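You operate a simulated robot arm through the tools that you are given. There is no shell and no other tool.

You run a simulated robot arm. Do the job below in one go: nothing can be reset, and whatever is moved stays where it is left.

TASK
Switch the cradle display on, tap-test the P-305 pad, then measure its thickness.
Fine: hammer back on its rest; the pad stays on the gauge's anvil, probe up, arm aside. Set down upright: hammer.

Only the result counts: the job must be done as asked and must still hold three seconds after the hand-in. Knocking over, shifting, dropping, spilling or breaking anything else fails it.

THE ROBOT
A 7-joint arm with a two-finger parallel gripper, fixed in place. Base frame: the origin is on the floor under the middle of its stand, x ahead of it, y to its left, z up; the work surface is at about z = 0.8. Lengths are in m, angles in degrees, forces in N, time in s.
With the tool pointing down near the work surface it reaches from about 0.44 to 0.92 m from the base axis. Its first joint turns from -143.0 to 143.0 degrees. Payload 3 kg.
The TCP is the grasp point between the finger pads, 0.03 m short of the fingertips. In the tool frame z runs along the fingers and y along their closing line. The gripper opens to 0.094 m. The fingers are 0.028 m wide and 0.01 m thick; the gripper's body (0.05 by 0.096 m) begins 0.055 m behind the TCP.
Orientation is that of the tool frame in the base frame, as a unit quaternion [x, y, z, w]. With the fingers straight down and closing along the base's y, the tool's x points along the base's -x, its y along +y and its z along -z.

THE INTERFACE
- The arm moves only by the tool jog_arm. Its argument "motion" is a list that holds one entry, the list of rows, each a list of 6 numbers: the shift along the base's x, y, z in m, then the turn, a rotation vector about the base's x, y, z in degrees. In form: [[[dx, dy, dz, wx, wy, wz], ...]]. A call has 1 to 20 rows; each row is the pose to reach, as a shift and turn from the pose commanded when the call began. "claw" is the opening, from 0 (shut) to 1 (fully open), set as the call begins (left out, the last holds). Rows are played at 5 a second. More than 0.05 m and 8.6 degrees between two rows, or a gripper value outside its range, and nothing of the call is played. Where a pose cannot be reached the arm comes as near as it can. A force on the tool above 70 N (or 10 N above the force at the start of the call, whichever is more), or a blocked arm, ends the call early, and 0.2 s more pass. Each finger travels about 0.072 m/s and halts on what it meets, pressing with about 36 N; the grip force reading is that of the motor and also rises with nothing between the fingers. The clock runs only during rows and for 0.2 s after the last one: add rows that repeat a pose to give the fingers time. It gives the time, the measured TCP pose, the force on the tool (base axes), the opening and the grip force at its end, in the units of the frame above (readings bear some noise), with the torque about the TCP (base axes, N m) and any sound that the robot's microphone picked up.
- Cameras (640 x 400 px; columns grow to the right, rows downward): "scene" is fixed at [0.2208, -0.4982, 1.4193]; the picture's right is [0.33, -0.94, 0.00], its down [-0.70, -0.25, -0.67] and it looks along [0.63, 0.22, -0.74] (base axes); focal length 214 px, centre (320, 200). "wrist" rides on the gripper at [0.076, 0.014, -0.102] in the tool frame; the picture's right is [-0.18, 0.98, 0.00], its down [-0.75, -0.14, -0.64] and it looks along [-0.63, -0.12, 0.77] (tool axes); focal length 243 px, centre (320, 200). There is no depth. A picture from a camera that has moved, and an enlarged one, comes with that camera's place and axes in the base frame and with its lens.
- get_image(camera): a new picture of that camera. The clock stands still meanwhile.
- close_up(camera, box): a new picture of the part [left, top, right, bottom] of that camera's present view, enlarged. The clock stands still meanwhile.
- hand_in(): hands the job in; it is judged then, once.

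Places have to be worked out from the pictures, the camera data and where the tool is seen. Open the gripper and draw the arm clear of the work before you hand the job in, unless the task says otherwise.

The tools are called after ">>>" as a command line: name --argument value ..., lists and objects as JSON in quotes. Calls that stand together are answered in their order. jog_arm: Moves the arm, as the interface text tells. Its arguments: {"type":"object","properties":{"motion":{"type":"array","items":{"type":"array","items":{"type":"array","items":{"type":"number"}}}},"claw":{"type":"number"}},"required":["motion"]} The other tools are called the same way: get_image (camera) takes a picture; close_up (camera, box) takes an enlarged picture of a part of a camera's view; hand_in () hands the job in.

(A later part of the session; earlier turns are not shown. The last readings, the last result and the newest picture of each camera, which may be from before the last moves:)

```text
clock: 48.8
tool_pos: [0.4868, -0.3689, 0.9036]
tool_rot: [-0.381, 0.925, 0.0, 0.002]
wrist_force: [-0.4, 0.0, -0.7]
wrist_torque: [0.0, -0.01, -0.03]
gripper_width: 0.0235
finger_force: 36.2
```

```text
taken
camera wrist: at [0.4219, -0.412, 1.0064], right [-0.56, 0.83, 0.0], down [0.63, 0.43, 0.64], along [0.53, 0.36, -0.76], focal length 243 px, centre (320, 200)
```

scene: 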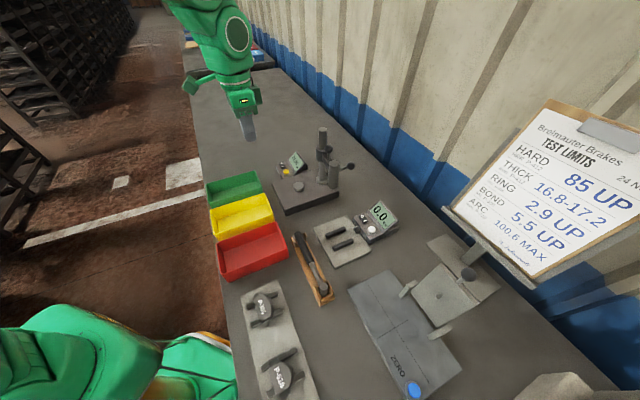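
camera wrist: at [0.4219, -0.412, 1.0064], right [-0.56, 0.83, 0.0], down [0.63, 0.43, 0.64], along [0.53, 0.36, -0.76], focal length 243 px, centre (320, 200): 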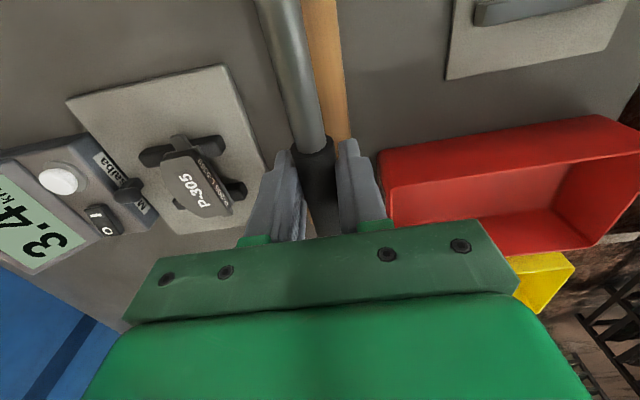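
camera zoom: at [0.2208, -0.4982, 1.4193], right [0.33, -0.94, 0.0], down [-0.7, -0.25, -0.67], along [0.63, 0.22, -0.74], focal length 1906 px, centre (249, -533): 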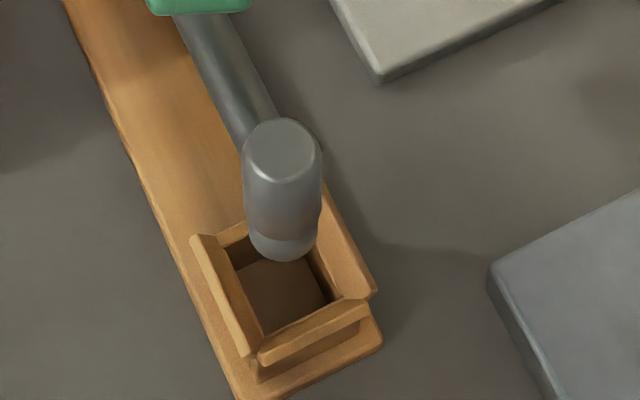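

Compared with the pick, the head sits about 5 mm high, meaning the hammer pitched up about 3° in the grip. I'll pitch the tool 3° to level it and lower it further into the box.

>>> jog_arm --motion '[[[-0.0005, -0.0005, -0.01, 1.05, -1.05, 0], [-0.0007, -0.0007, -0.02, 2.1, -2.1, 0], [-0.0007, -0.0007, -0.032, 2.1, -2.1, 0], [-0.0007, -0.0007, -0.04, 2.1, -2.1, 0], [-0.0007, -0.0007, -0.045, 2.1, -2.1, 0]]]'

>>> close_up --camera "scene" --box '[290, 230, 356, 305]'

>>> close_up --camera "wrist" --box '[240, 0, 400, 180]'

```text
clock: 50.0
tool_pos: [0.4855, -0.3705, 0.8598]
tool_rot: [-0.381, 0.924, 0.011, 0.026]
wrist_force: [0.5, 0.4, -1.9]
wrist_torque: [0.01, -0.01, 0.02]
gripper_width: 0.0235
finger_force: 35.6
```

```text
5.33 times, centred on (323, 268) of scene
camera zoom: at [0.2208, -0.4982, 1.4193], right [0.33, -0.94, 0.0], down [-0.7, -0.25, -0.67], along [0.63, 0.22, -0.74], focal length 1144 px, centre (304, -160)
```

zoom: 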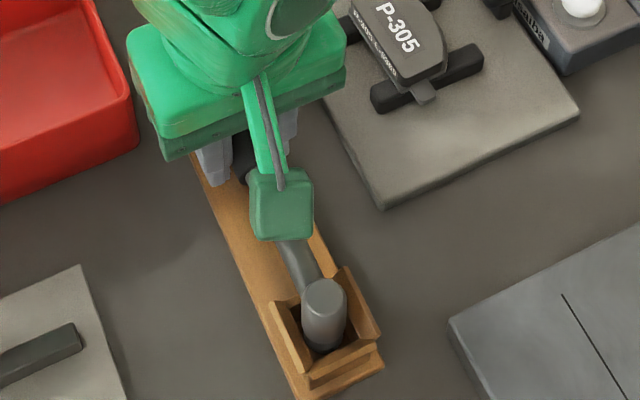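

```text
2.22 times, centred on (320, 90) of wrist
camera zoom: at [0.4168, -0.4169, 0.9579], right [-0.56, 0.83, 0.01], down [0.61, 0.4, 0.68], along [0.56, 0.39, -0.73], focal length 539 px, centre (320, 444)
```

zoom: 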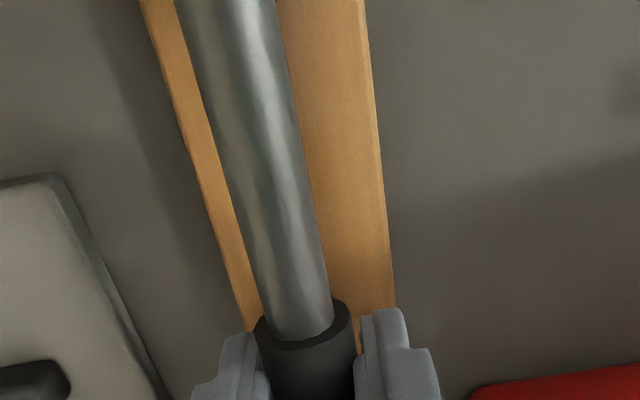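

The head is entering the box with no contact force yet. I'll continue down to the pick height in small steps.

>>> jog_arm --motion '[[[0, 0, -0.003, 0, 0, 0], [0, 0, -0.005, 0, 0, 0], [0, 0, -0.007, 0, 0, 0], [0, 0, -0.007, 0, 0, 0]]]'

>>> close_up --camera "scene" --box '[290, 230, 356, 305]'

>>> get_image --camera "wrist"

```text
clock: 51.0
tool_pos: [0.4846, -0.3713, 0.8521]
tool_rot: [-0.381, 0.924, 0.009, 0.026]
wrist_force: [2.2, -0.8, 13.3]
wrist_torque: [-0.04, -0.04, 0.01]
gripper_width: 0.0233
finger_force: 36.4
```

```text
5.33 times, centred on (323, 268) of scene
camera zoom: at [0.2208, -0.4982, 1.4193], right [0.33, -0.94, 0.0], down [-0.7, -0.25, -0.67], along [0.63, 0.22, -0.74], focal length 1144 px, centre (304, -160)
```

zoom: 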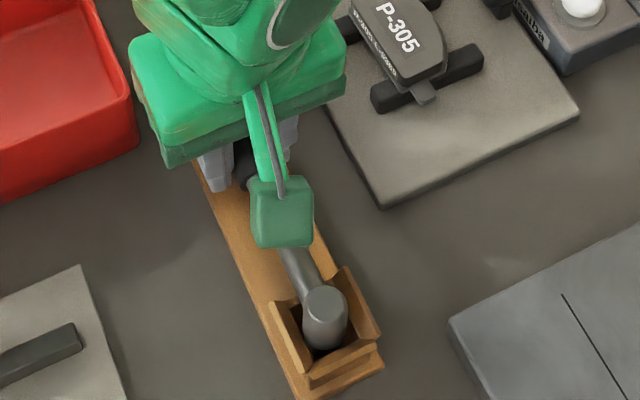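

```text
taken
camera wrist: at [0.4165, -0.4172, 0.9513], right [-0.56, 0.83, 0.01], down [0.61, 0.4, 0.68], along [0.56, 0.39, -0.73], focal length 243 px, centre (320, 200)
```

wrist: 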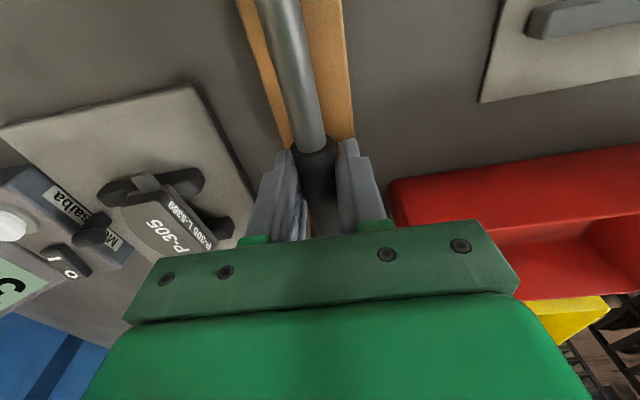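

Contact force is 13 N with almost no torque, so the hammer is seated evenly in the box and notch. I'll release it.

>>> jog_arm --motion '[[[0, 0, 0, 0, 0, 0], [0, 0, 0, 0, 0, 0], [0, 0, 0, 0, 0, 0], [0, 0, 0, 0, 0, 0]]]' --claw 0.6

>>> get_image --camera "wrist"

>>> close_up --camera "scene" --box '[290, 230, 356, 305]'

```text
clock: 52.0
tool_pos: [0.4837, -0.37, 0.852]
tool_rot: [-0.38, 0.925, 0.01, 0.026]
wrist_force: [-0.1, 0.7, 0.1]
wrist_torque: [-0.01, 0.0, 0.0]
gripper_width: 0.0564
finger_force: 0.0
```

```text
taken
camera wrist: at [0.4163, -0.417, 0.9509], right [-0.56, 0.83, 0.01], down [0.61, 0.4, 0.68], along [0.56, 0.39, -0.73], focal length 243 px, centre (320, 200)
```

wrist: 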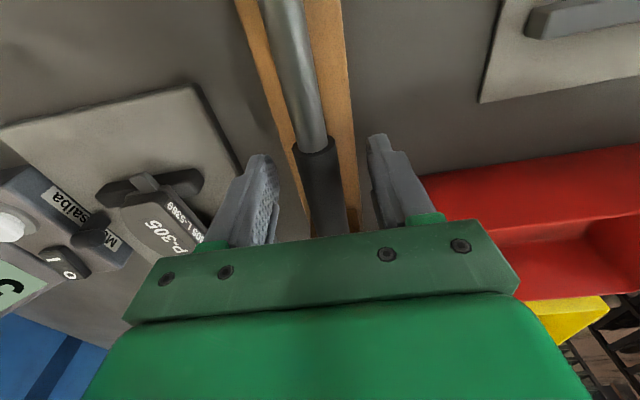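

```text
5.33 times, centred on (323, 268) of scene
camera zoom: at [0.2208, -0.4982, 1.4193], right [0.33, -0.94, 0.0], down [-0.7, -0.25, -0.67], along [0.63, 0.22, -0.74], focal length 1144 px, centre (304, -160)
```

zoom: 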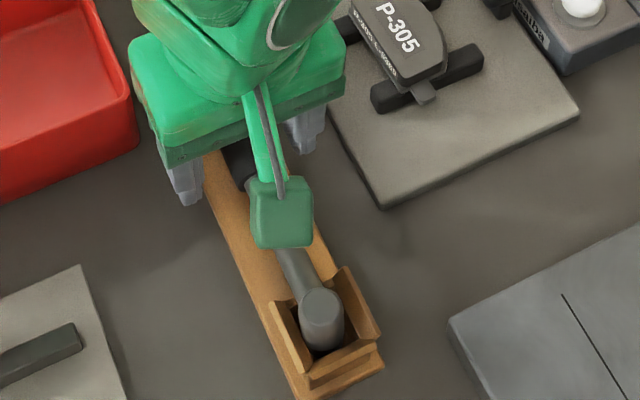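

The hammer is free and sitting in its rest. I'll rise straight up, level the tool, and check the rest.

>>> jog_arm --motion '[[[0, 0, 0.015, 0, 0, 0], [0, 0, 0.045, 0, 0, 0], [0, 0, 0.085, -1, 1, 0], [0, 0, 0.125, -2.1, 2.1, 0], [0, 0, 0.16, -2.1, 2.1, 0], [0, 0, 0.16, -2.1, 2.1, 0]]]'

>>> close_up --camera "scene" --box '[280, 225, 352, 305]'

>>> get_image --camera "wrist"

```text
clock: 53.4
tool_pos: [0.4857, -0.3714, 1.0118]
tool_rot: [-0.38, 0.925, 0.001, 0.002]
wrist_force: [-0.2, -0.1, 0.1]
wrist_torque: [0.03, 0.0, 0.01]
gripper_width: 0.0565
finger_force: 0.0
```

```text
5.00 times, centred on (316, 265) of scene
camera zoom: at [0.2208, -0.4982, 1.4193], right [0.33, -0.94, 0.0], down [-0.7, -0.25, -0.67], along [0.63, 0.22, -0.74], focal length 1072 px, centre (340, -125)
```

zoom: 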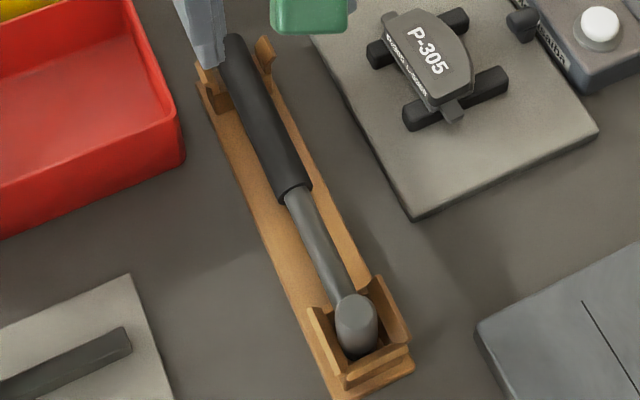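

```text
taken
camera wrist: at [0.4213, -0.4143, 1.1152], right [-0.56, 0.83, 0.0], down [0.63, 0.43, 0.64], along [0.53, 0.36, -0.76], focal length 243 px, centre (320, 200)
```

wrist: 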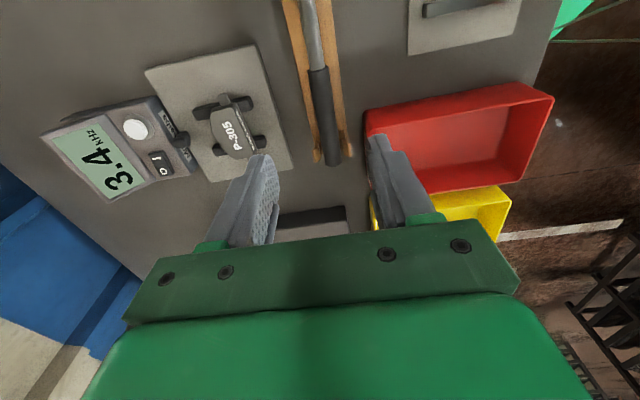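

The hammer looks properly seated. I'll zoom in to confirm the head sits upright in the box, and check the pad too.

>>> close_up --camera "scene" --box '[304, 275, 344, 305]'

>>> close_up --camera "scene" --box '[284, 225, 324, 255]'

>>> close_up --camera "scene" --box '[320, 215, 384, 255]'

```text
13.33 times, centred on (324, 290) of scene
camera zoom: at [0.2208, -0.4982, 1.4193], right [0.33, -0.94, 0.0], down [-0.7, -0.25, -0.67], along [0.63, 0.22, -0.74], focal length 2860 px, centre (267, -1000)
```

zoom: 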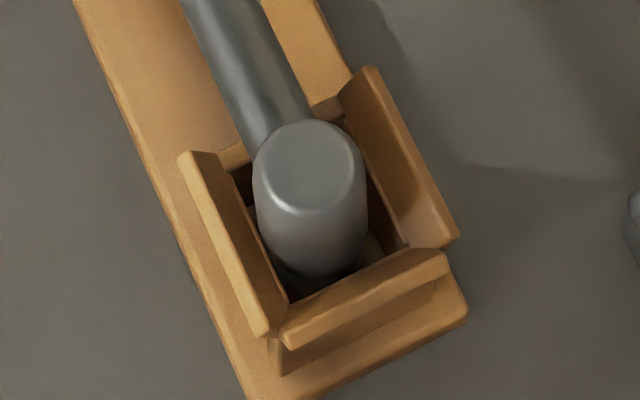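

```text
13.33 times, centred on (304, 240) of scene
camera zoom: at [0.2208, -0.4982, 1.4193], right [0.33, -0.94, 0.0], down [-0.7, -0.25, -0.67], along [0.63, 0.22, -0.74], focal length 2860 px, centre (533, -333)
```

zoom: 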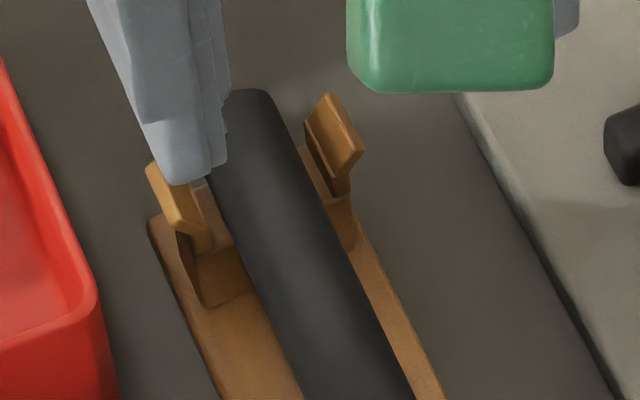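

```text
10.00 times, centred on (352, 235) of scene
camera zoom: at [0.2208, -0.4982, 1.4193], right [0.33, -0.94, 0.0], down [-0.7, -0.25, -0.67], along [0.63, 0.22, -0.74], focal length 2145 px, centre (0, -150)
```

zoom: 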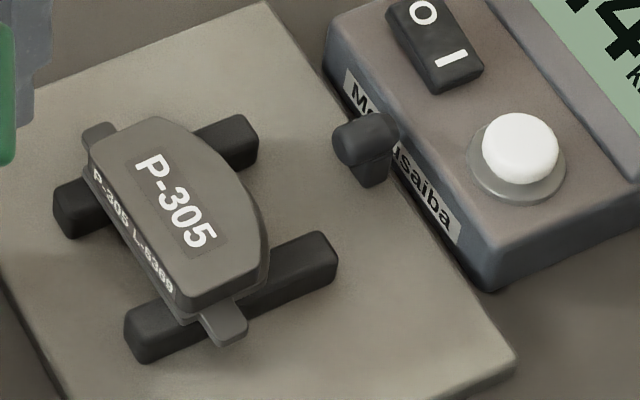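

The hammer is back upright in its box and the pad hasn't shifted. Next I'll move back over the pad to pick it up for the gauge.

>>> jog_arm --motion '[[[0.035, -0.02, 0, 0, 0, 1], [0.07, -0.041, 0, 0, 0, 2], [0.1048, -0.0615, -0.01, 0, 0, 3], [0.1048, -0.0615, -0.05, 0, 0, 3], [0.1048, -0.0615, -0.06, 0, 0, 3], [0.1048, -0.0615, -0.06, 0, 0, 3]]]' --claw 0.66

>>> close_up --camera "wrist" --box '[220, 0, 420, 180]'

```text
clock: 54.8
tool_pos: [0.5888, -0.4331, 0.9525]
tool_rot: [-0.404, 0.915, 0.001, 0.002]
wrist_force: [0.4, -0.1, -0.2]
wrist_torque: [0.0, 0.0, -0.01]
gripper_width: 0.0619
finger_force: 0.1
```

```text
2.22 times, centred on (320, 90) of wrist
camera zoom: at [0.5274, -0.4793, 1.0552], right [-0.6, 0.8, 0.0], down [0.61, 0.46, 0.64], along [0.51, 0.39, -0.76], focal length 539 px, centre (320, 444)
```

zoom: 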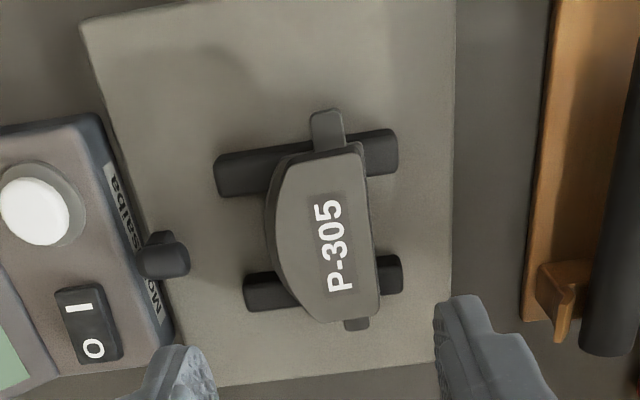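

The pad centre is (0.589, −0.433), directly under the true TCP at (0.589, −0.4325). I'll descend and grip it.

>>> jog_arm --motion '[[[0, 0, -0.035, 0, 0, 0], [0, 0, -0.065, 0, 0, 0], [0, 0, -0.085, 0, 0, 0], [0, 0, -0.096, 0, 0, 0], [0, 0, -0.096, 0, 0, 0]]]'

>>> jog_arm --motion '[[[0, 0, 0, 0, 0, 0], [0, 0, 0, 0, 0, 0], [0, 0, 0, 0, 0, 0], [0, 0, 0, 0, 0, 0], [0, 0, 0, 0, 0, 0]]]' --claw 0.2

>>> close_up --camera "wrist" --box '[200, 60, 420, 230]'

```text
clock: 56.0
tool_pos: [0.5886, -0.4343, 0.8575]
tool_rot: [-0.405, 0.914, 0.0, 0.002]
wrist_force: [0.2, -0.6, 0.1]
wrist_torque: [0.04, -0.03, 0.03]
gripper_width: 0.0621
finger_force: 0.1
```

```text
clock: 57.1
tool_pos: [0.5895, -0.4346, 0.857]
tool_rot: [-0.404, 0.915, 0.001, 0.001]
wrist_force: [-1.2, -0.6, 0.3]
wrist_torque: [-0.01, -0.01, -0.02]
gripper_width: 0.0434
finger_force: 36.7
```

```text
2.35 times, centred on (310, 145) of wrist
camera zoom: at [0.5271, -0.4803, 0.9596], right [-0.6, 0.8, 0.0], down [0.61, 0.46, 0.64], along [0.51, 0.39, -0.76], focal length 571 px, centre (344, 329)
```

zoom: 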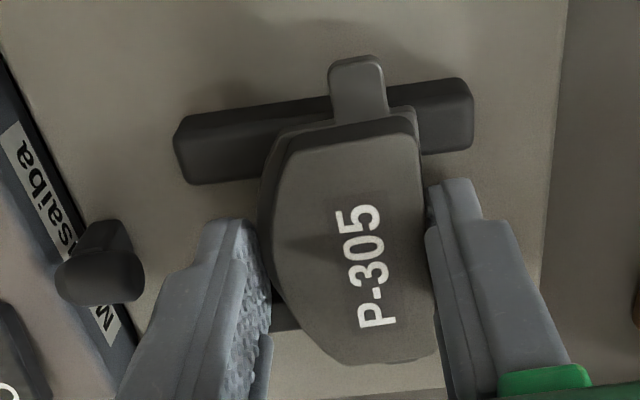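

The pad is gripped again. I'll lift it and carry it around the parked spindle toward the gauge, keeping clear of the column.

>>> jog_arm --motion '[[[0, 0, 0.01, 0, 0, 0], [0, 0, 0.03, 0, 0, 0], [0, 0, 0.07, 0, 0, 0], [0, 0, 0.11, 0, 0, 0], [0, 0.03, 0.135, 0, 0, 0], [0, 0.07, 0.135, 0, 0, 0], [0.003, 0.11, 0.135, 0, 0, 0], [0.006, 0.15, 0.135, 0, 0, 0], [0.01, 0.185, 0.135, 0, 0, 0], [0.02, 0.2, 0.135, 0, 0, 0], [0.02, 0.2, 0.135, 0, 0, 0]]]'

>>> get_image --camera "wrist"

>>> get_image --camera "scene"

```text
clock: 59.5
tool_pos: [0.6105, -0.2336, 0.99]
tool_rot: [-0.405, 0.914, 0.001, 0.002]
wrist_force: [0.3, 0.5, -0.5]
wrist_torque: [-0.02, -0.02, -0.01]
gripper_width: 0.0435
finger_force: 35.7
```

```text
taken
camera wrist: at [0.549, -0.2794, 1.0936], right [-0.6, 0.8, 0.0], down [0.61, 0.46, 0.65], along [0.51, 0.39, -0.76], focal length 243 px, centre (320, 200)
```

wrist: 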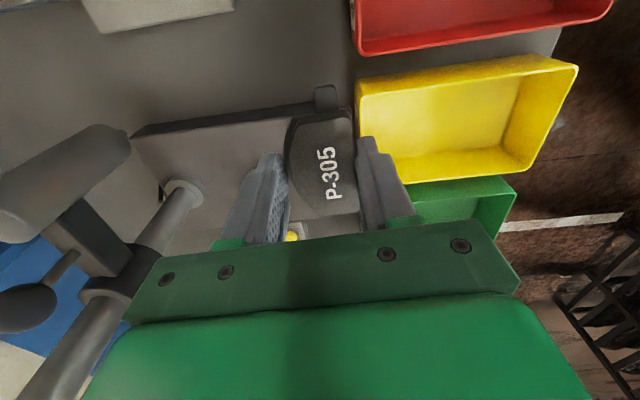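

```text
taken
```

scene: 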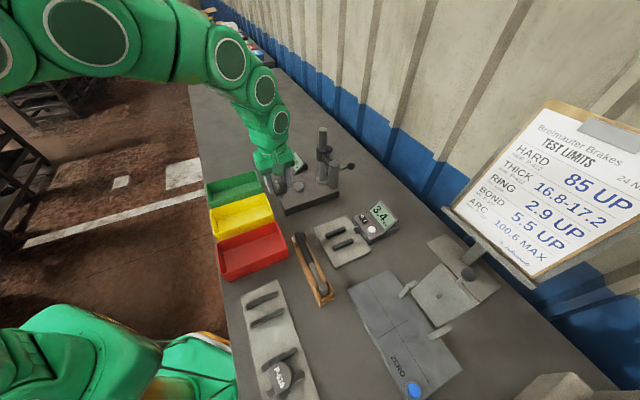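

The pad is held level. I'll move over the anvil at about (0.740, −0.230) at this height and check the clearances to the column and spindle.

>>> jog_arm --motion '[[[0.033, 0.001, 0, 0, 0, 0], [0.066, 0.002, 0, 0, 0, 0], [0.099, 0.0025, 0, 0, 0, 0], [0.1295, 0.0029, 0, 0, 0, 0], [0.1295, 0.0029, 0, 0, 0, 0]]]'

>>> get_image --camera "wrist"

>>> close_up --camera "scene" --box '[240, 110, 380, 220]'

```text
clock: 60.8
tool_pos: [0.74, -0.2307, 0.9911]
tool_rot: [-0.404, 0.915, 0.0, 0.002]
wrist_force: [-0.5, 0.1, -2.2]
wrist_torque: [0.02, -0.03, 0.0]
gripper_width: 0.0434
finger_force: 36.2
```

```text
taken
camera wrist: at [0.6784, -0.2763, 1.0951], right [-0.6, 0.8, 0.0], down [0.61, 0.46, 0.65], along [0.51, 0.39, -0.76], focal length 243 px, centre (320, 200)
```

wrist: 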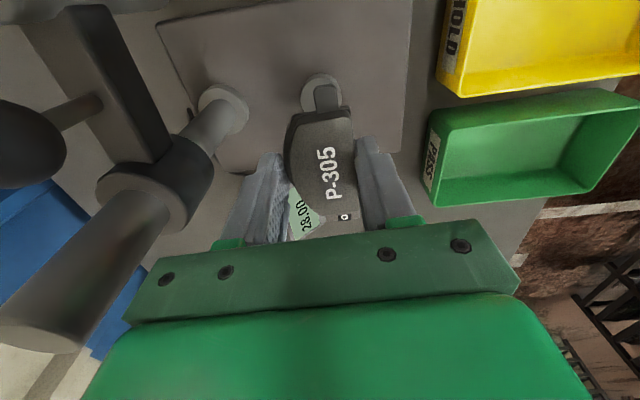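

```text
3.64 times, centred on (310, 165) of scene
camera zoom: at [0.2208, -0.4982, 1.4193], right [0.33, -0.94, 0.0], down [-0.7, -0.25, -0.67], along [0.63, 0.22, -0.74], focal length 780 px, centre (356, 327)
```

zoom: 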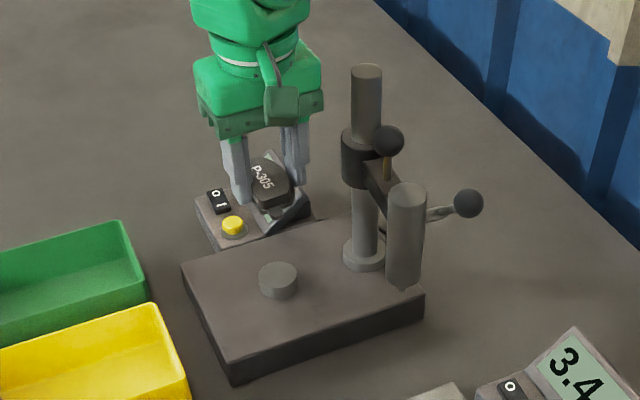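

The anvil disc is visible just past the pad's ear. I'll zoom in to measure its centre precisely.

>>> close_up --camera "wrist" --box '[280, 60, 360, 220]'

>>> close_up --camera "scene" --box '[270, 165, 334, 205]'

```text
2.50 times, centred on (320, 140) of wrist
camera zoom: at [0.6784, -0.2763, 1.0951], right [-0.6, 0.8, 0.0], down [0.61, 0.46, 0.65], along [0.51, 0.39, -0.76], focal length 606 px, centre (320, 350)
```

zoom: 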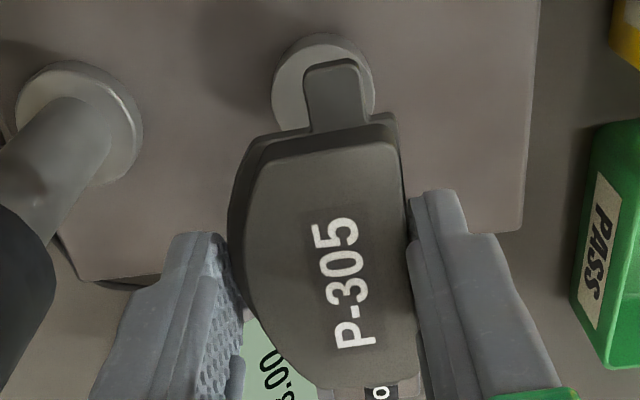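

```text
10.00 times, centred on (302, 185) of scene
camera zoom: at [0.2208, -0.4982, 1.4193], right [0.33, -0.94, 0.0], down [-0.7, -0.25, -0.67], along [0.63, 0.22, -0.74], focal length 2145 px, centre (500, 350)
```

zoom: 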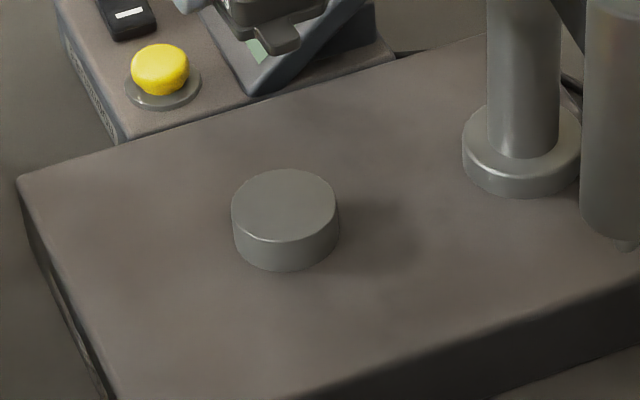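

The anvil centre is near (0.738, −0.230), its radius is 20 mm, and the pad is above it. I'll lower toward it while watching the clearances.

>>> jog_arm --motion '[[[-0.0015, 0, -0.03, 0, 0, 0], [-0.0015, 0, -0.06, 0, 0, 0], [-0.0015, 0, -0.085, 0, 0, 0], [-0.0015, 0, -0.096, 0, 0, 0], [-0.0015, 0, -0.096, 0, 0, 0]]]'

>>> get_image --camera "wrist"

>>> close_up --camera "scene" --box '[250, 120, 370, 215]'

>>> close_up --camera "scene" --box '[270, 165, 334, 205]'

```text
clock: 62.0
tool_pos: [0.7375, -0.2301, 0.8972]
tool_rot: [-0.404, 0.915, 0.0, 0.001]
wrist_force: [0.6, -0.1, -1.7]
wrist_torque: [0.0, 0.01, 0.02]
gripper_width: 0.0431
finger_force: 36.2
```

```text
taken
camera wrist: at [0.6755, -0.276, 0.9999], right [-0.6, 0.8, 0.0], down [0.61, 0.46, 0.64], along [0.51, 0.39, -0.76], focal length 243 px, centre (320, 200)
```

wrist: 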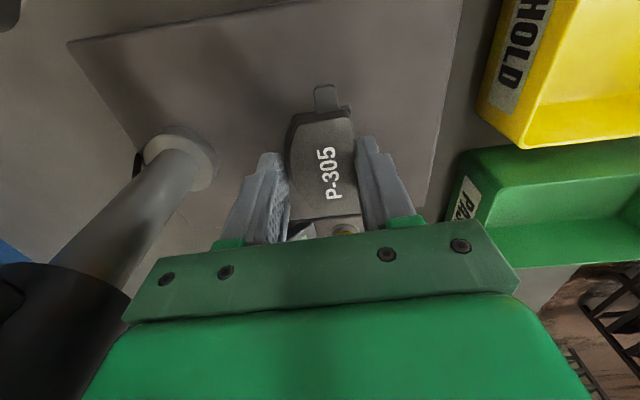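

```text
4.21 times, centred on (310, 168) of scene
camera zoom: at [0.2208, -0.4982, 1.4193], right [0.33, -0.94, 0.0], down [-0.7, -0.25, -0.67], along [0.63, 0.22, -0.74], focal length 903 px, centre (362, 337)
```

zoom: 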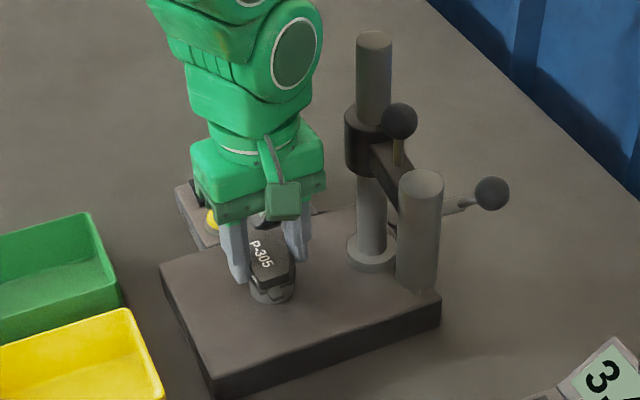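

```text
10.00 times, centred on (302, 185) of scene
camera zoom: at [0.2208, -0.4982, 1.4193], right [0.33, -0.94, 0.0], down [-0.7, -0.25, -0.67], along [0.63, 0.22, -0.74], focal length 2145 px, centre (500, 350)
```

zoom: 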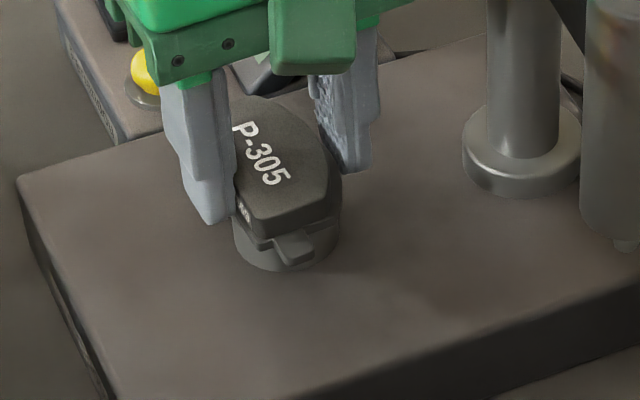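

The pad is just above the anvil with good clearance to the column. I'll lower it gently until contact.

>>> jog_arm --motion '[[[0, 0, -0.003, 0, 0, 0], [0, 0, -0.006, 0, 0, 0], [0, 0, -0.008, 0, 0, 0]]]'

```text
clock: 62.8
tool_pos: [0.7379, -0.2308, 0.8879]
tool_rot: [-0.404, 0.915, 0.001, 0.002]
wrist_force: [0.4, 0.6, -1.5]
wrist_torque: [0.02, -0.01, 0.02]
gripper_width: 0.0432
finger_force: 35.8
```

No contact yet at about z 0.889. I'll continue down in small steps.

>>> jog_arm --motion '[[[0, 0, -0.002, 0, 0, 0], [0, 0, -0.004, 0, 0, 0]]]'

>>> close_up --camera "scene" --box '[270, 165, 334, 205]'

```text
clock: 63.4
tool_pos: [0.7373, -0.2297, 0.8843]
tool_rot: [-0.404, 0.915, 0.0, 0.003]
wrist_force: [-3.3, 2.1, 9.0]
wrist_torque: [0.06, 0.08, 0.01]
gripper_width: 0.0434
finger_force: 36.0
```

```text
10.00 times, centred on (302, 185) of scene
camera zoom: at [0.2208, -0.4982, 1.4193], right [0.33, -0.94, 0.0], down [-0.7, -0.25, -0.67], along [0.63, 0.22, -0.74], focal length 2145 px, centre (500, 350)
```

zoom: 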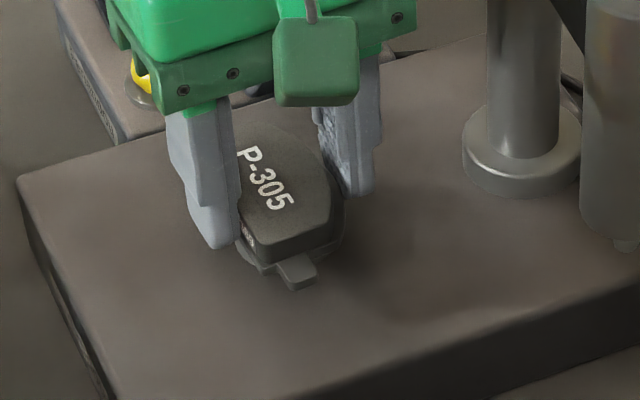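

The pad is seated on the anvil with about 10 N of load and very little torque. I'll release it.

>>> jog_arm --motion '[[[0, 0, 0, 0, 0, 0], [0, 0, 0, 0, 0, 0], [0, 0, 0, 0, 0, 0], [0, 0, 0, 0, 0, 0]]]' --claw 0.66

>>> close_up --camera "scene" --box '[270, 165, 334, 205]'

>>> get_image --camera "wrist"

```text
clock: 64.3
tool_pos: [0.7374, -0.2297, 0.8828]
tool_rot: [-0.404, 0.915, 0.001, 0.002]
wrist_force: [0.3, 0.0, 0.1]
wrist_torque: [0.01, 0.02, 0.01]
gripper_width: 0.0619
finger_force: 0.1
```

```text
10.00 times, centred on (302, 185) of scene
camera zoom: at [0.2208, -0.4982, 1.4193], right [0.33, -0.94, 0.0], down [-0.7, -0.25, -0.67], along [0.63, 0.22, -0.74], focal length 2145 px, centre (500, 350)
```

zoom: 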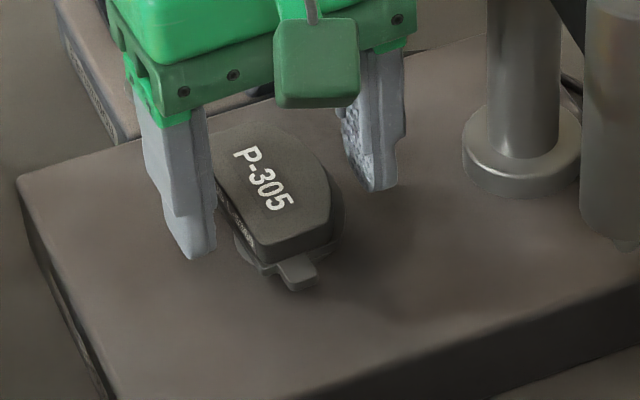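

```text
taken
camera wrist: at [0.6753, -0.2766, 0.9869], right [-0.6, 0.8, 0.0], down [0.61, 0.46, 0.64], along [0.51, 0.39, -0.76], focal length 243 px, centre (320, 200)
```

wrist: 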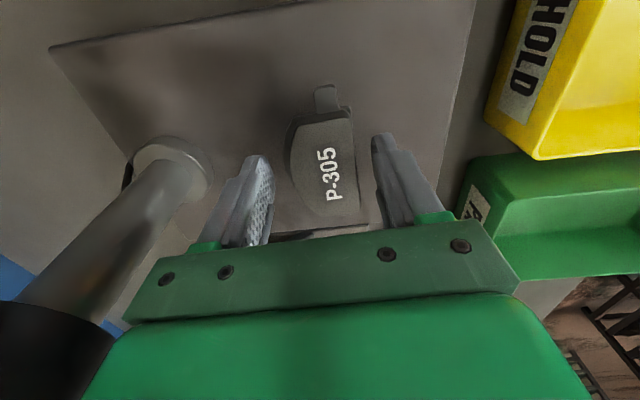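

The pad rests stably on the anvil. I'll raise the gripper clear, then move high over the gauge to view the swing knob from above.

>>> jog_arm --motion '[[[0, 0, 0.015, 0, 0, 0], [0, 0, 0.045, 0, 0, 0], [0, 0, 0.09, 0, 0, 0], [0, 0, 0.135, 0, 0, 0], [0, 0, 0.18, 0, 0, 0], [0, 0, 0.225, 0, 0, 0], [0, 0, 0.25, 0, 0, 0], [0, 0, 0.25, 0, 0, 0]]]'

>>> get_image --camera "wrist"

>>> close_up --camera "scene" --box '[260, 115, 370, 205]'

```text
clock: 66.2
tool_pos: [0.7374, -0.2273, 1.1326]
tool_rot: [-0.404, 0.915, 0.001, 0.002]
wrist_force: [-0.6, 0.9, -0.1]
wrist_torque: [-0.02, 0.01, -0.01]
gripper_width: 0.0622
finger_force: 0.1
```

```text
taken
camera wrist: at [0.6758, -0.274, 1.2353], right [-0.6, 0.8, 0.0], down [0.61, 0.46, 0.65], along [0.51, 0.39, -0.76], focal length 243 px, centre (320, 200)
```

wrist: 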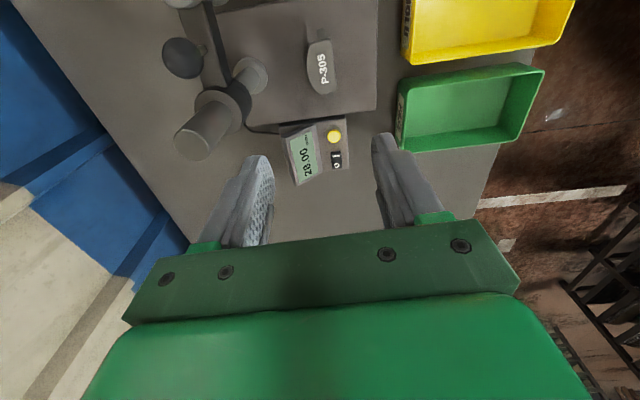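

```text
4.44 times, centred on (315, 160) of scene
camera zoom: at [0.2208, -0.4982, 1.4193], right [0.33, -0.94, 0.0], down [-0.7, -0.25, -0.67], along [0.63, 0.22, -0.74], focal length 953 px, centre (342, 378)
```

zoom: 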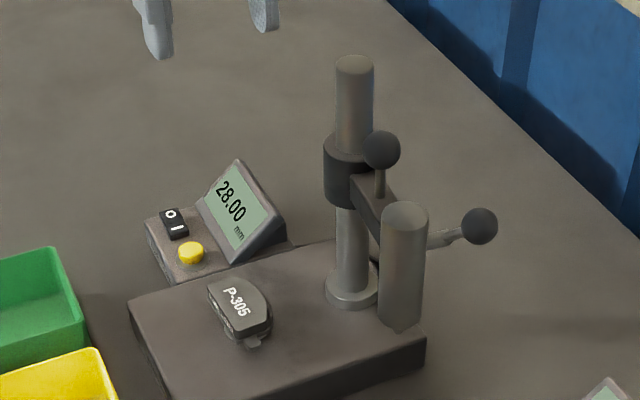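

I'll zoom in on the knob, column and spindle from this viewpoint.

>>> close_up --camera "wrist" --box '[150, 0, 310, 170]'

>>> close_up --camera "wrist" --box '[280, 20, 380, 120]'

```text
2.35 times, centred on (230, 85) of wrist
camera zoom: at [0.6758, -0.274, 1.2353], right [-0.6, 0.8, 0.0], down [0.61, 0.46, 0.65], along [0.51, 0.39, -0.76], focal length 571 px, centre (532, 471)
```

zoom: 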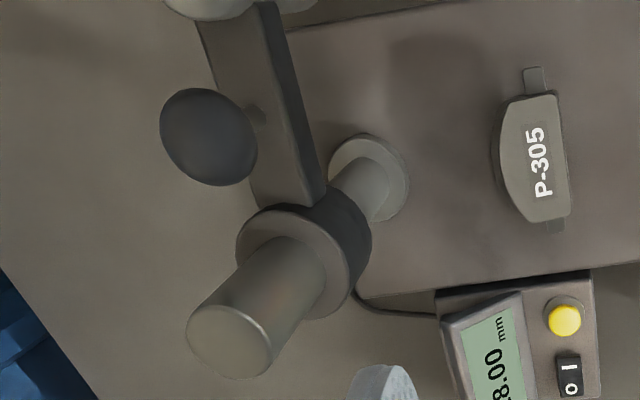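

```text
4.00 times, centred on (330, 70) of wrist
camera zoom: at [0.6758, -0.274, 1.2353], right [-0.6, 0.8, 0.0], down [0.61, 0.46, 0.65], along [0.51, 0.39, -0.76], focal length 970 px, centre (280, 720)
```

zoom: 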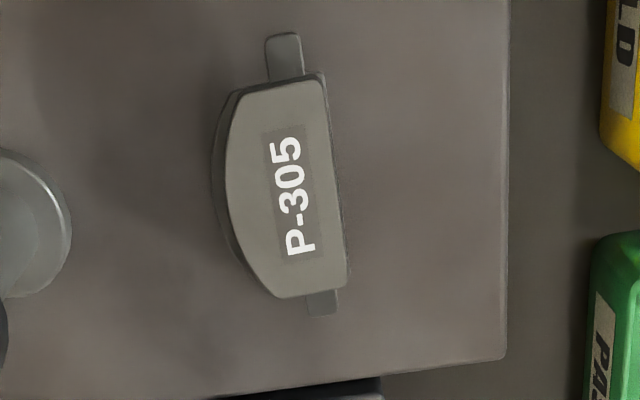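

The swing knob's ball is at (0.770, −0.3355, 1.022) with a radius of about 15.5 mm, and the column is at (0.812, −0.3005) with its top at z 1.058. I'll go above the knob with the fingers set to cage it loosely, closing line along the swing tangent.

>>> jog_arm --motion '[[[0.01, -0.036, 0, 0, 0, -2.6], [0.022, -0.072, 0, 0, 0, -5.2], [0.0327, -0.1083, 0, 0, 0, -7.9], [0.0327, -0.1083, 0, 0, 0, -7.9]]]' --claw 0.6

>>> get_image --camera "wrist"

>>> close_up --camera "scene" --box '[270, 90, 400, 200]'

```text
clock: 67.2
tool_pos: [0.7607, -0.3236, 1.1228]
tool_rot: [-0.34, 0.94, 0.001, 0.003]
wrist_force: [-0.2, 0.3, -0.2]
wrist_torque: [0.03, 0.02, 0.02]
gripper_width: 0.0563
finger_force: 0.2
out of reach, approached as far as the arm can: row 3, 4
```

```text
taken
camera wrist: at [0.6934, -0.3603, 1.2265], right [-0.49, 0.87, 0.0], down [0.67, 0.37, 0.65], along [0.56, 0.31, -0.76], focal length 243 px, centre (320, 200)
```

wrist: 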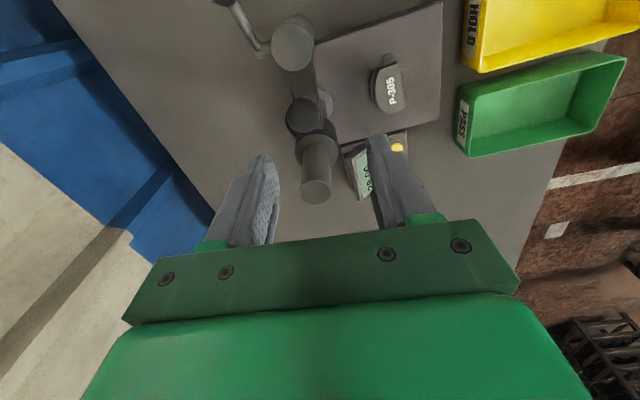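

```text
3.64 times, centred on (335, 145) of scene
camera zoom: at [0.2208, -0.4982, 1.4193], right [0.33, -0.94, 0.0], down [-0.7, -0.25, -0.67], along [0.63, 0.22, -0.74], focal length 780 px, centre (266, 400)
```

zoom: 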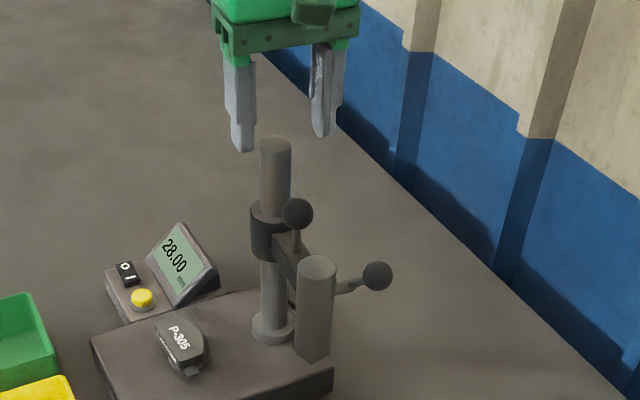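

That height was slightly out of reach at full extension, but lower it should reach. I'll descend to about z 1.085, still above the ball, while shifting over it.

>>> jog_arm --motion '[[[0, 0, -0.02, 0, 0, 0], [0.0045, -0.0065, -0.035, 0, 0, 0], [0.0092, -0.013, -0.04, 0, 0, 0], [0.0092, -0.013, -0.04, 0, 0, 0]]]'

>>> get_image --camera "wrist"

>>> close_up --camera "scene" --box '[285, 100, 375, 190]'

```text
clock: 68.2
tool_pos: [0.77, -0.3363, 1.0823]
tool_rot: [-0.34, 0.94, 0.001, 0.002]
wrist_force: [0.3, 0.6, 0.8]
wrist_torque: [-0.01, 0.01, -0.04]
gripper_width: 0.0562
finger_force: 0.0
```

```text
taken
camera wrist: at [0.7019, -0.3734, 1.1849], right [-0.49, 0.87, 0.0], down [0.67, 0.37, 0.64], along [0.56, 0.31, -0.76], focal length 243 px, centre (320, 200)
```

wrist: 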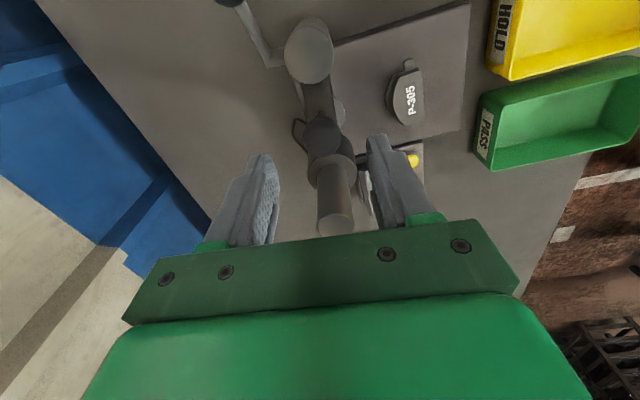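

```text
4.44 times, centred on (330, 145) of scene
camera zoom: at [0.2208, -0.4982, 1.4193], right [0.33, -0.94, 0.0], down [-0.7, -0.25, -0.67], along [0.63, 0.22, -0.74], focal length 953 px, centre (276, 444)
```

zoom: 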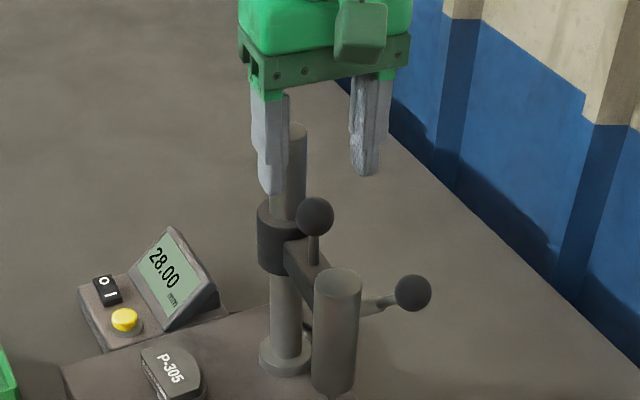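

The ball is centred between the fingers. I'll descend to cage it, with the tips ending just above the swing arm bar.

>>> jog_arm --motion '[[[0, 0, -0.02, 0, 0, 0], [0, 0, -0.038, 0, 0, 0], [0, 0, -0.05, 0, 0, 0], [0, 0, -0.05, 0, 0, 0]]]'

>>> get_image --camera "wrist"

>>> close_up --camera "scene" --box '[285, 110, 375, 200]'

```text
clock: 69.2
tool_pos: [0.7696, -0.3358, 1.0306]
tool_rot: [-0.341, 0.94, 0.001, 0.002]
wrist_force: [0.3, -0.4, -0.3]
wrist_torque: [0.0, 0.03, 0.02]
gripper_width: 0.0567
finger_force: 0.1
```

```text
taken
camera wrist: at [0.7024, -0.3731, 1.1345], right [-0.49, 0.87, 0.0], down [0.67, 0.37, 0.64], along [0.56, 0.32, -0.76], focal length 243 px, centre (320, 200)
```

wrist: 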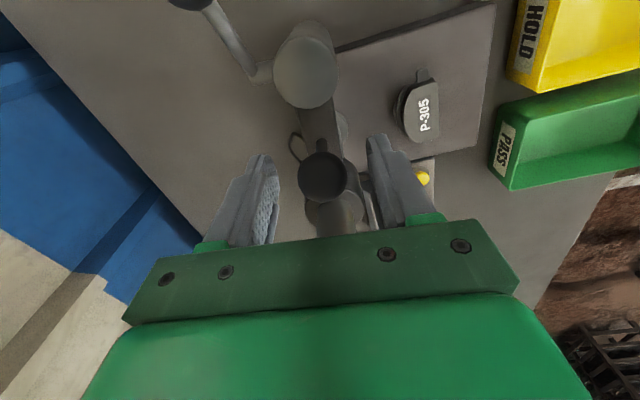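

```text
4.44 times, centred on (330, 155) of scene
camera zoom: at [0.2208, -0.4982, 1.4193], right [0.33, -0.94, 0.0], down [-0.7, -0.25, -0.67], along [0.63, 0.22, -0.74], focal length 953 px, centre (276, 400)
```

zoom: 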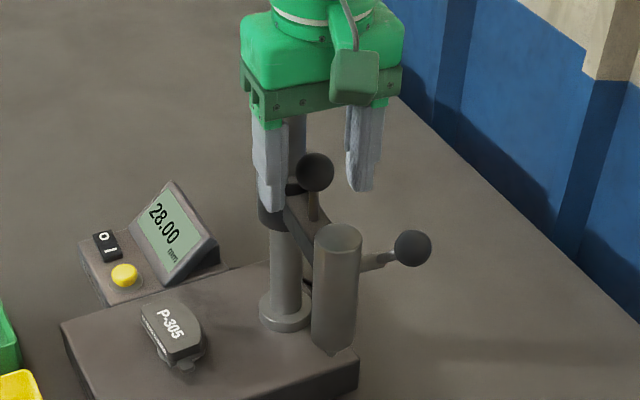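

The ball is caged and nothing is being touched. I'll swing the arm clockwise about the column, rotating the gripper with it, and check halfway.

>>> jog_arm --motion '[[[-0.00447, 0.00629, 0, 0, 0, -8], [-0.00802, 0.01314, 0, 0, 0, -16], [-0.01058, 0.02041, 0, 0, 0, -24], [-0.01211, 0.02798, 0, 0, 0, -32], [-0.01257, 0.03568, 0, 0, 0, -40], [-0.01195, 0.04337, 0, 0, 0, -48]]]'

>>> get_image --camera "wrist"

>>> close_up --camera "scene" --box '[275, 110, 365, 200]'

```text
clock: 70.5
tool_pos: [0.757, -0.2922, 1.0324]
tool_rot: [0.072, 0.997, 0.0, 0.001]
wrist_force: [0.4, 0.3, 0.0]
wrist_torque: [0.03, 0.01, 0.01]
gripper_width: 0.057
finger_force: 0.3
```

```text
taken
camera wrist: at [0.684, -0.2662, 1.135], right [0.32, 0.95, 0.0], down [0.72, -0.25, 0.64], along [0.61, -0.21, -0.76], focal length 243 px, centre (320, 200)
```

wrist: 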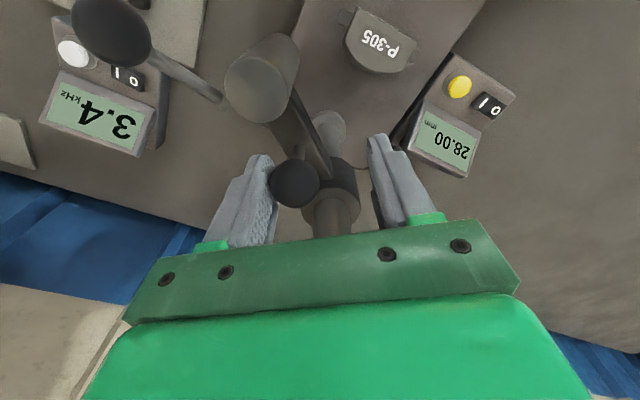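

```text
4.44 times, centred on (320, 155) of scene
camera zoom: at [0.2208, -0.4982, 1.4193], right [0.33, -0.94, 0.0], down [-0.7, -0.25, -0.67], along [0.63, 0.22, -0.74], focal length 953 px, centre (320, 400)
```

zoom: 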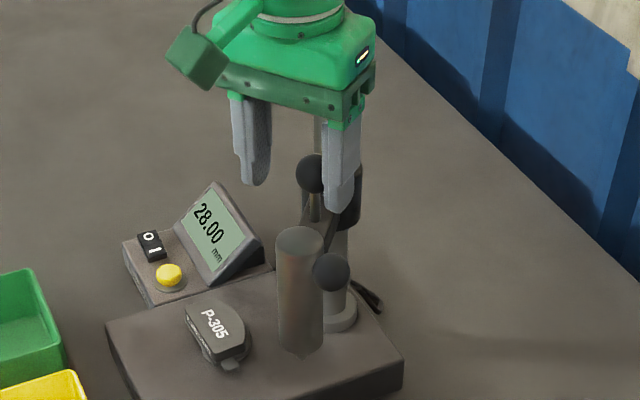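

The arm swings freely with the knob and the force is near zero. I'll continue toward the anvil position.

>>> jog_arm --motion '[[[0.00169, 0.00753, 0, 0, 0, -8], [0.0044, 0.01475, 0, 0, 0, -16], [0.00809, 0.02153, 0, 0, 0, -24], [0.01269, 0.02772, 0, 0, 0, -32], [0.01811, 0.03321, 0, 0, 0, -40], [0.01811, 0.03321, 0, 0, 0, -40]]]'

>>> get_image --camera "wrist"

>>> close_up --camera "scene" --box '[265, 110, 355, 200]'

```text
clock: 72.0
tool_pos: [0.7761, -0.2593, 1.034]
tool_rot: [0.409, 0.913, -0.001, 0.002]
wrist_force: [-0.7, 0.4, -0.1]
wrist_torque: [0.0, -0.01, -0.01]
gripper_width: 0.0567
finger_force: 0.0
```

```text
taken
camera wrist: at [0.7362, -0.1917, 1.1362], right [0.86, 0.52, 0.0], down [0.39, -0.65, 0.65], along [0.33, -0.55, -0.76], focal length 243 px, centre (320, 200)
```

wrist: 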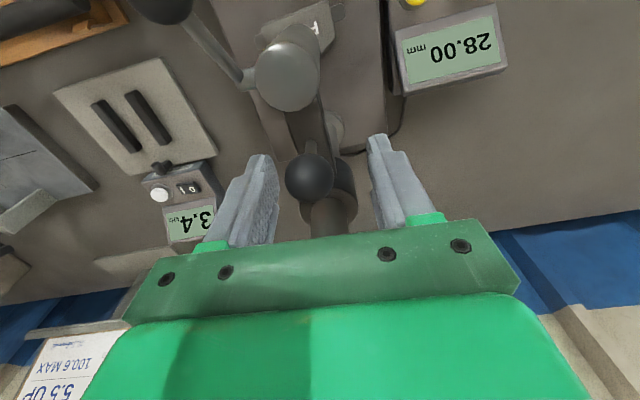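

```text
4.44 times, centred on (310, 155) of scene
camera zoom: at [0.2208, -0.4982, 1.4193], right [0.33, -0.94, 0.0], down [-0.7, -0.25, -0.67], along [0.63, 0.22, -0.74], focal length 953 px, centre (364, 400)
```

zoom: 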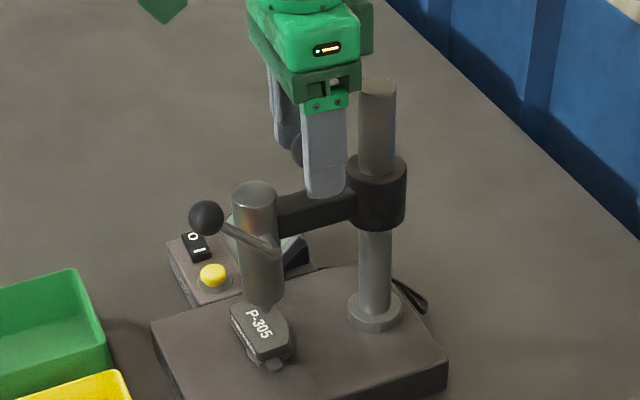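

The swing arm has settled over the anvil and the spindle is above the pad. The display still shows 28.00. I'll lift off the knob and move to view the probe lever ball, which I predict is near (0.6855, −0.2215, 1.015).

>>> jog_arm --motion '[[[0, 0, 0.02, 0, 0, 0], [0, 0, 0.045, 0, 0, 0], [0, 0, 0.065, 0, 0, 0], [-0.03, 0.013, 0.068, 0, 0, 1], [-0.06, 0.026, 0.07, 0, 0, 2], [-0.09, 0.038, 0.07, 0, 0, 3], [-0.09, 0.038, 0.07, 0, 0, 3]]]'

>>> get_image --camera "wrist"

>>> close_up --camera "scene" --box '[265, 120, 345, 200]'

```text
clock: 73.5
tool_pos: [0.6859, -0.2229, 1.1032]
tool_rot: [0.384, 0.923, -0.001, 0.001]
wrist_force: [0.3, 0.9, 0.7]
wrist_torque: [-0.03, -0.02, 0.03]
gripper_width: 0.0563
finger_force: 0.1
```

```text
taken
camera wrist: at [0.6422, -0.1572, 1.2064], right [0.83, 0.56, 0.0], down [0.43, -0.63, 0.64], along [0.36, -0.53, -0.76], focal length 243 px, centre (320, 200)
```

wrist: 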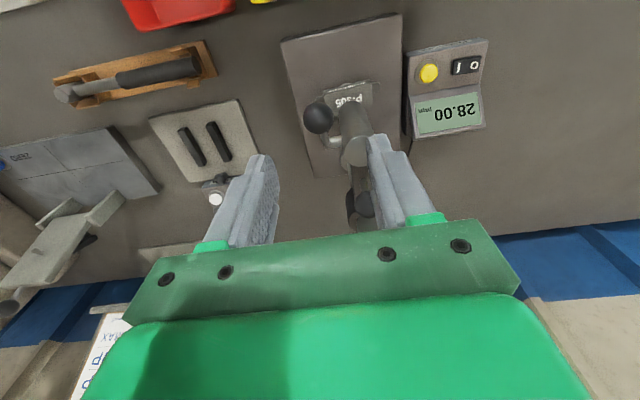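

```text
5.00 times, centred on (305, 160) of scene
camera zoom: at [0.2208, -0.4982, 1.4193], right [0.33, -0.94, 0.0], down [-0.7, -0.25, -0.67], along [0.63, 0.22, -0.74], focal length 1072 px, centre (395, 400)
```

zoom: 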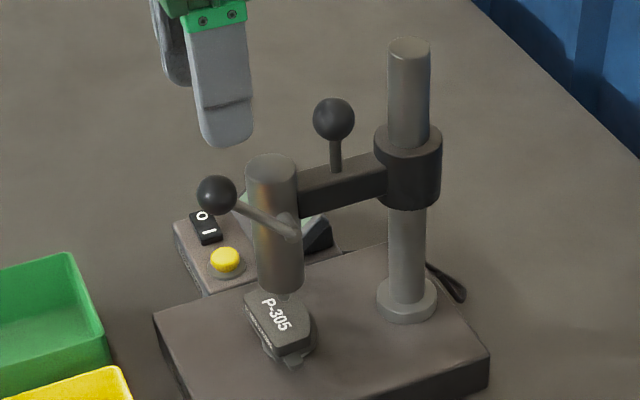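

The wrist view now shows the lever ball and the gauge display together. I'll zoom in on both.

>>> close_up --camera "wrist" --box '[280, 60, 400, 220]'

>>> close_up --camera "scene" --box '[280, 145, 328, 190]'

```text
2.50 times, centred on (340, 140) of wrist
camera zoom: at [0.6422, -0.1572, 1.2064], right [0.83, 0.56, 0.0], down [0.43, -0.63, 0.64], along [0.36, -0.53, -0.76], focal length 606 px, centre (270, 350)
```

zoom: 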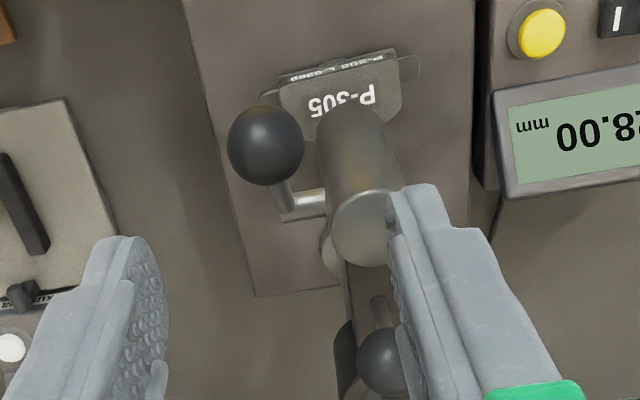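

```text
8.89 times, centred on (304, 168) of scene
camera zoom: at [0.2208, -0.4982, 1.4193], right [0.33, -0.94, 0.0], down [-0.7, -0.25, -0.67], along [0.63, 0.22, -0.74], focal length 1906 px, centre (462, 489)
```

zoom: 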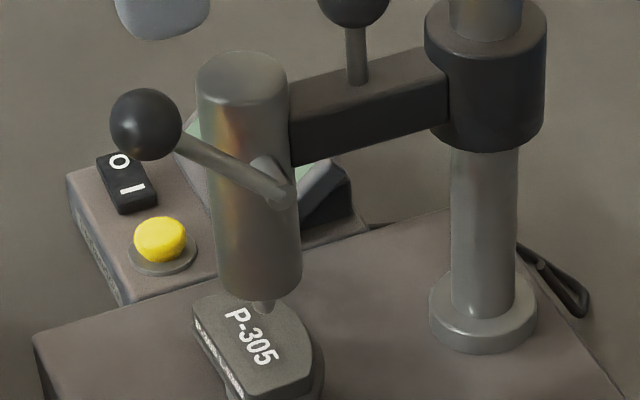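

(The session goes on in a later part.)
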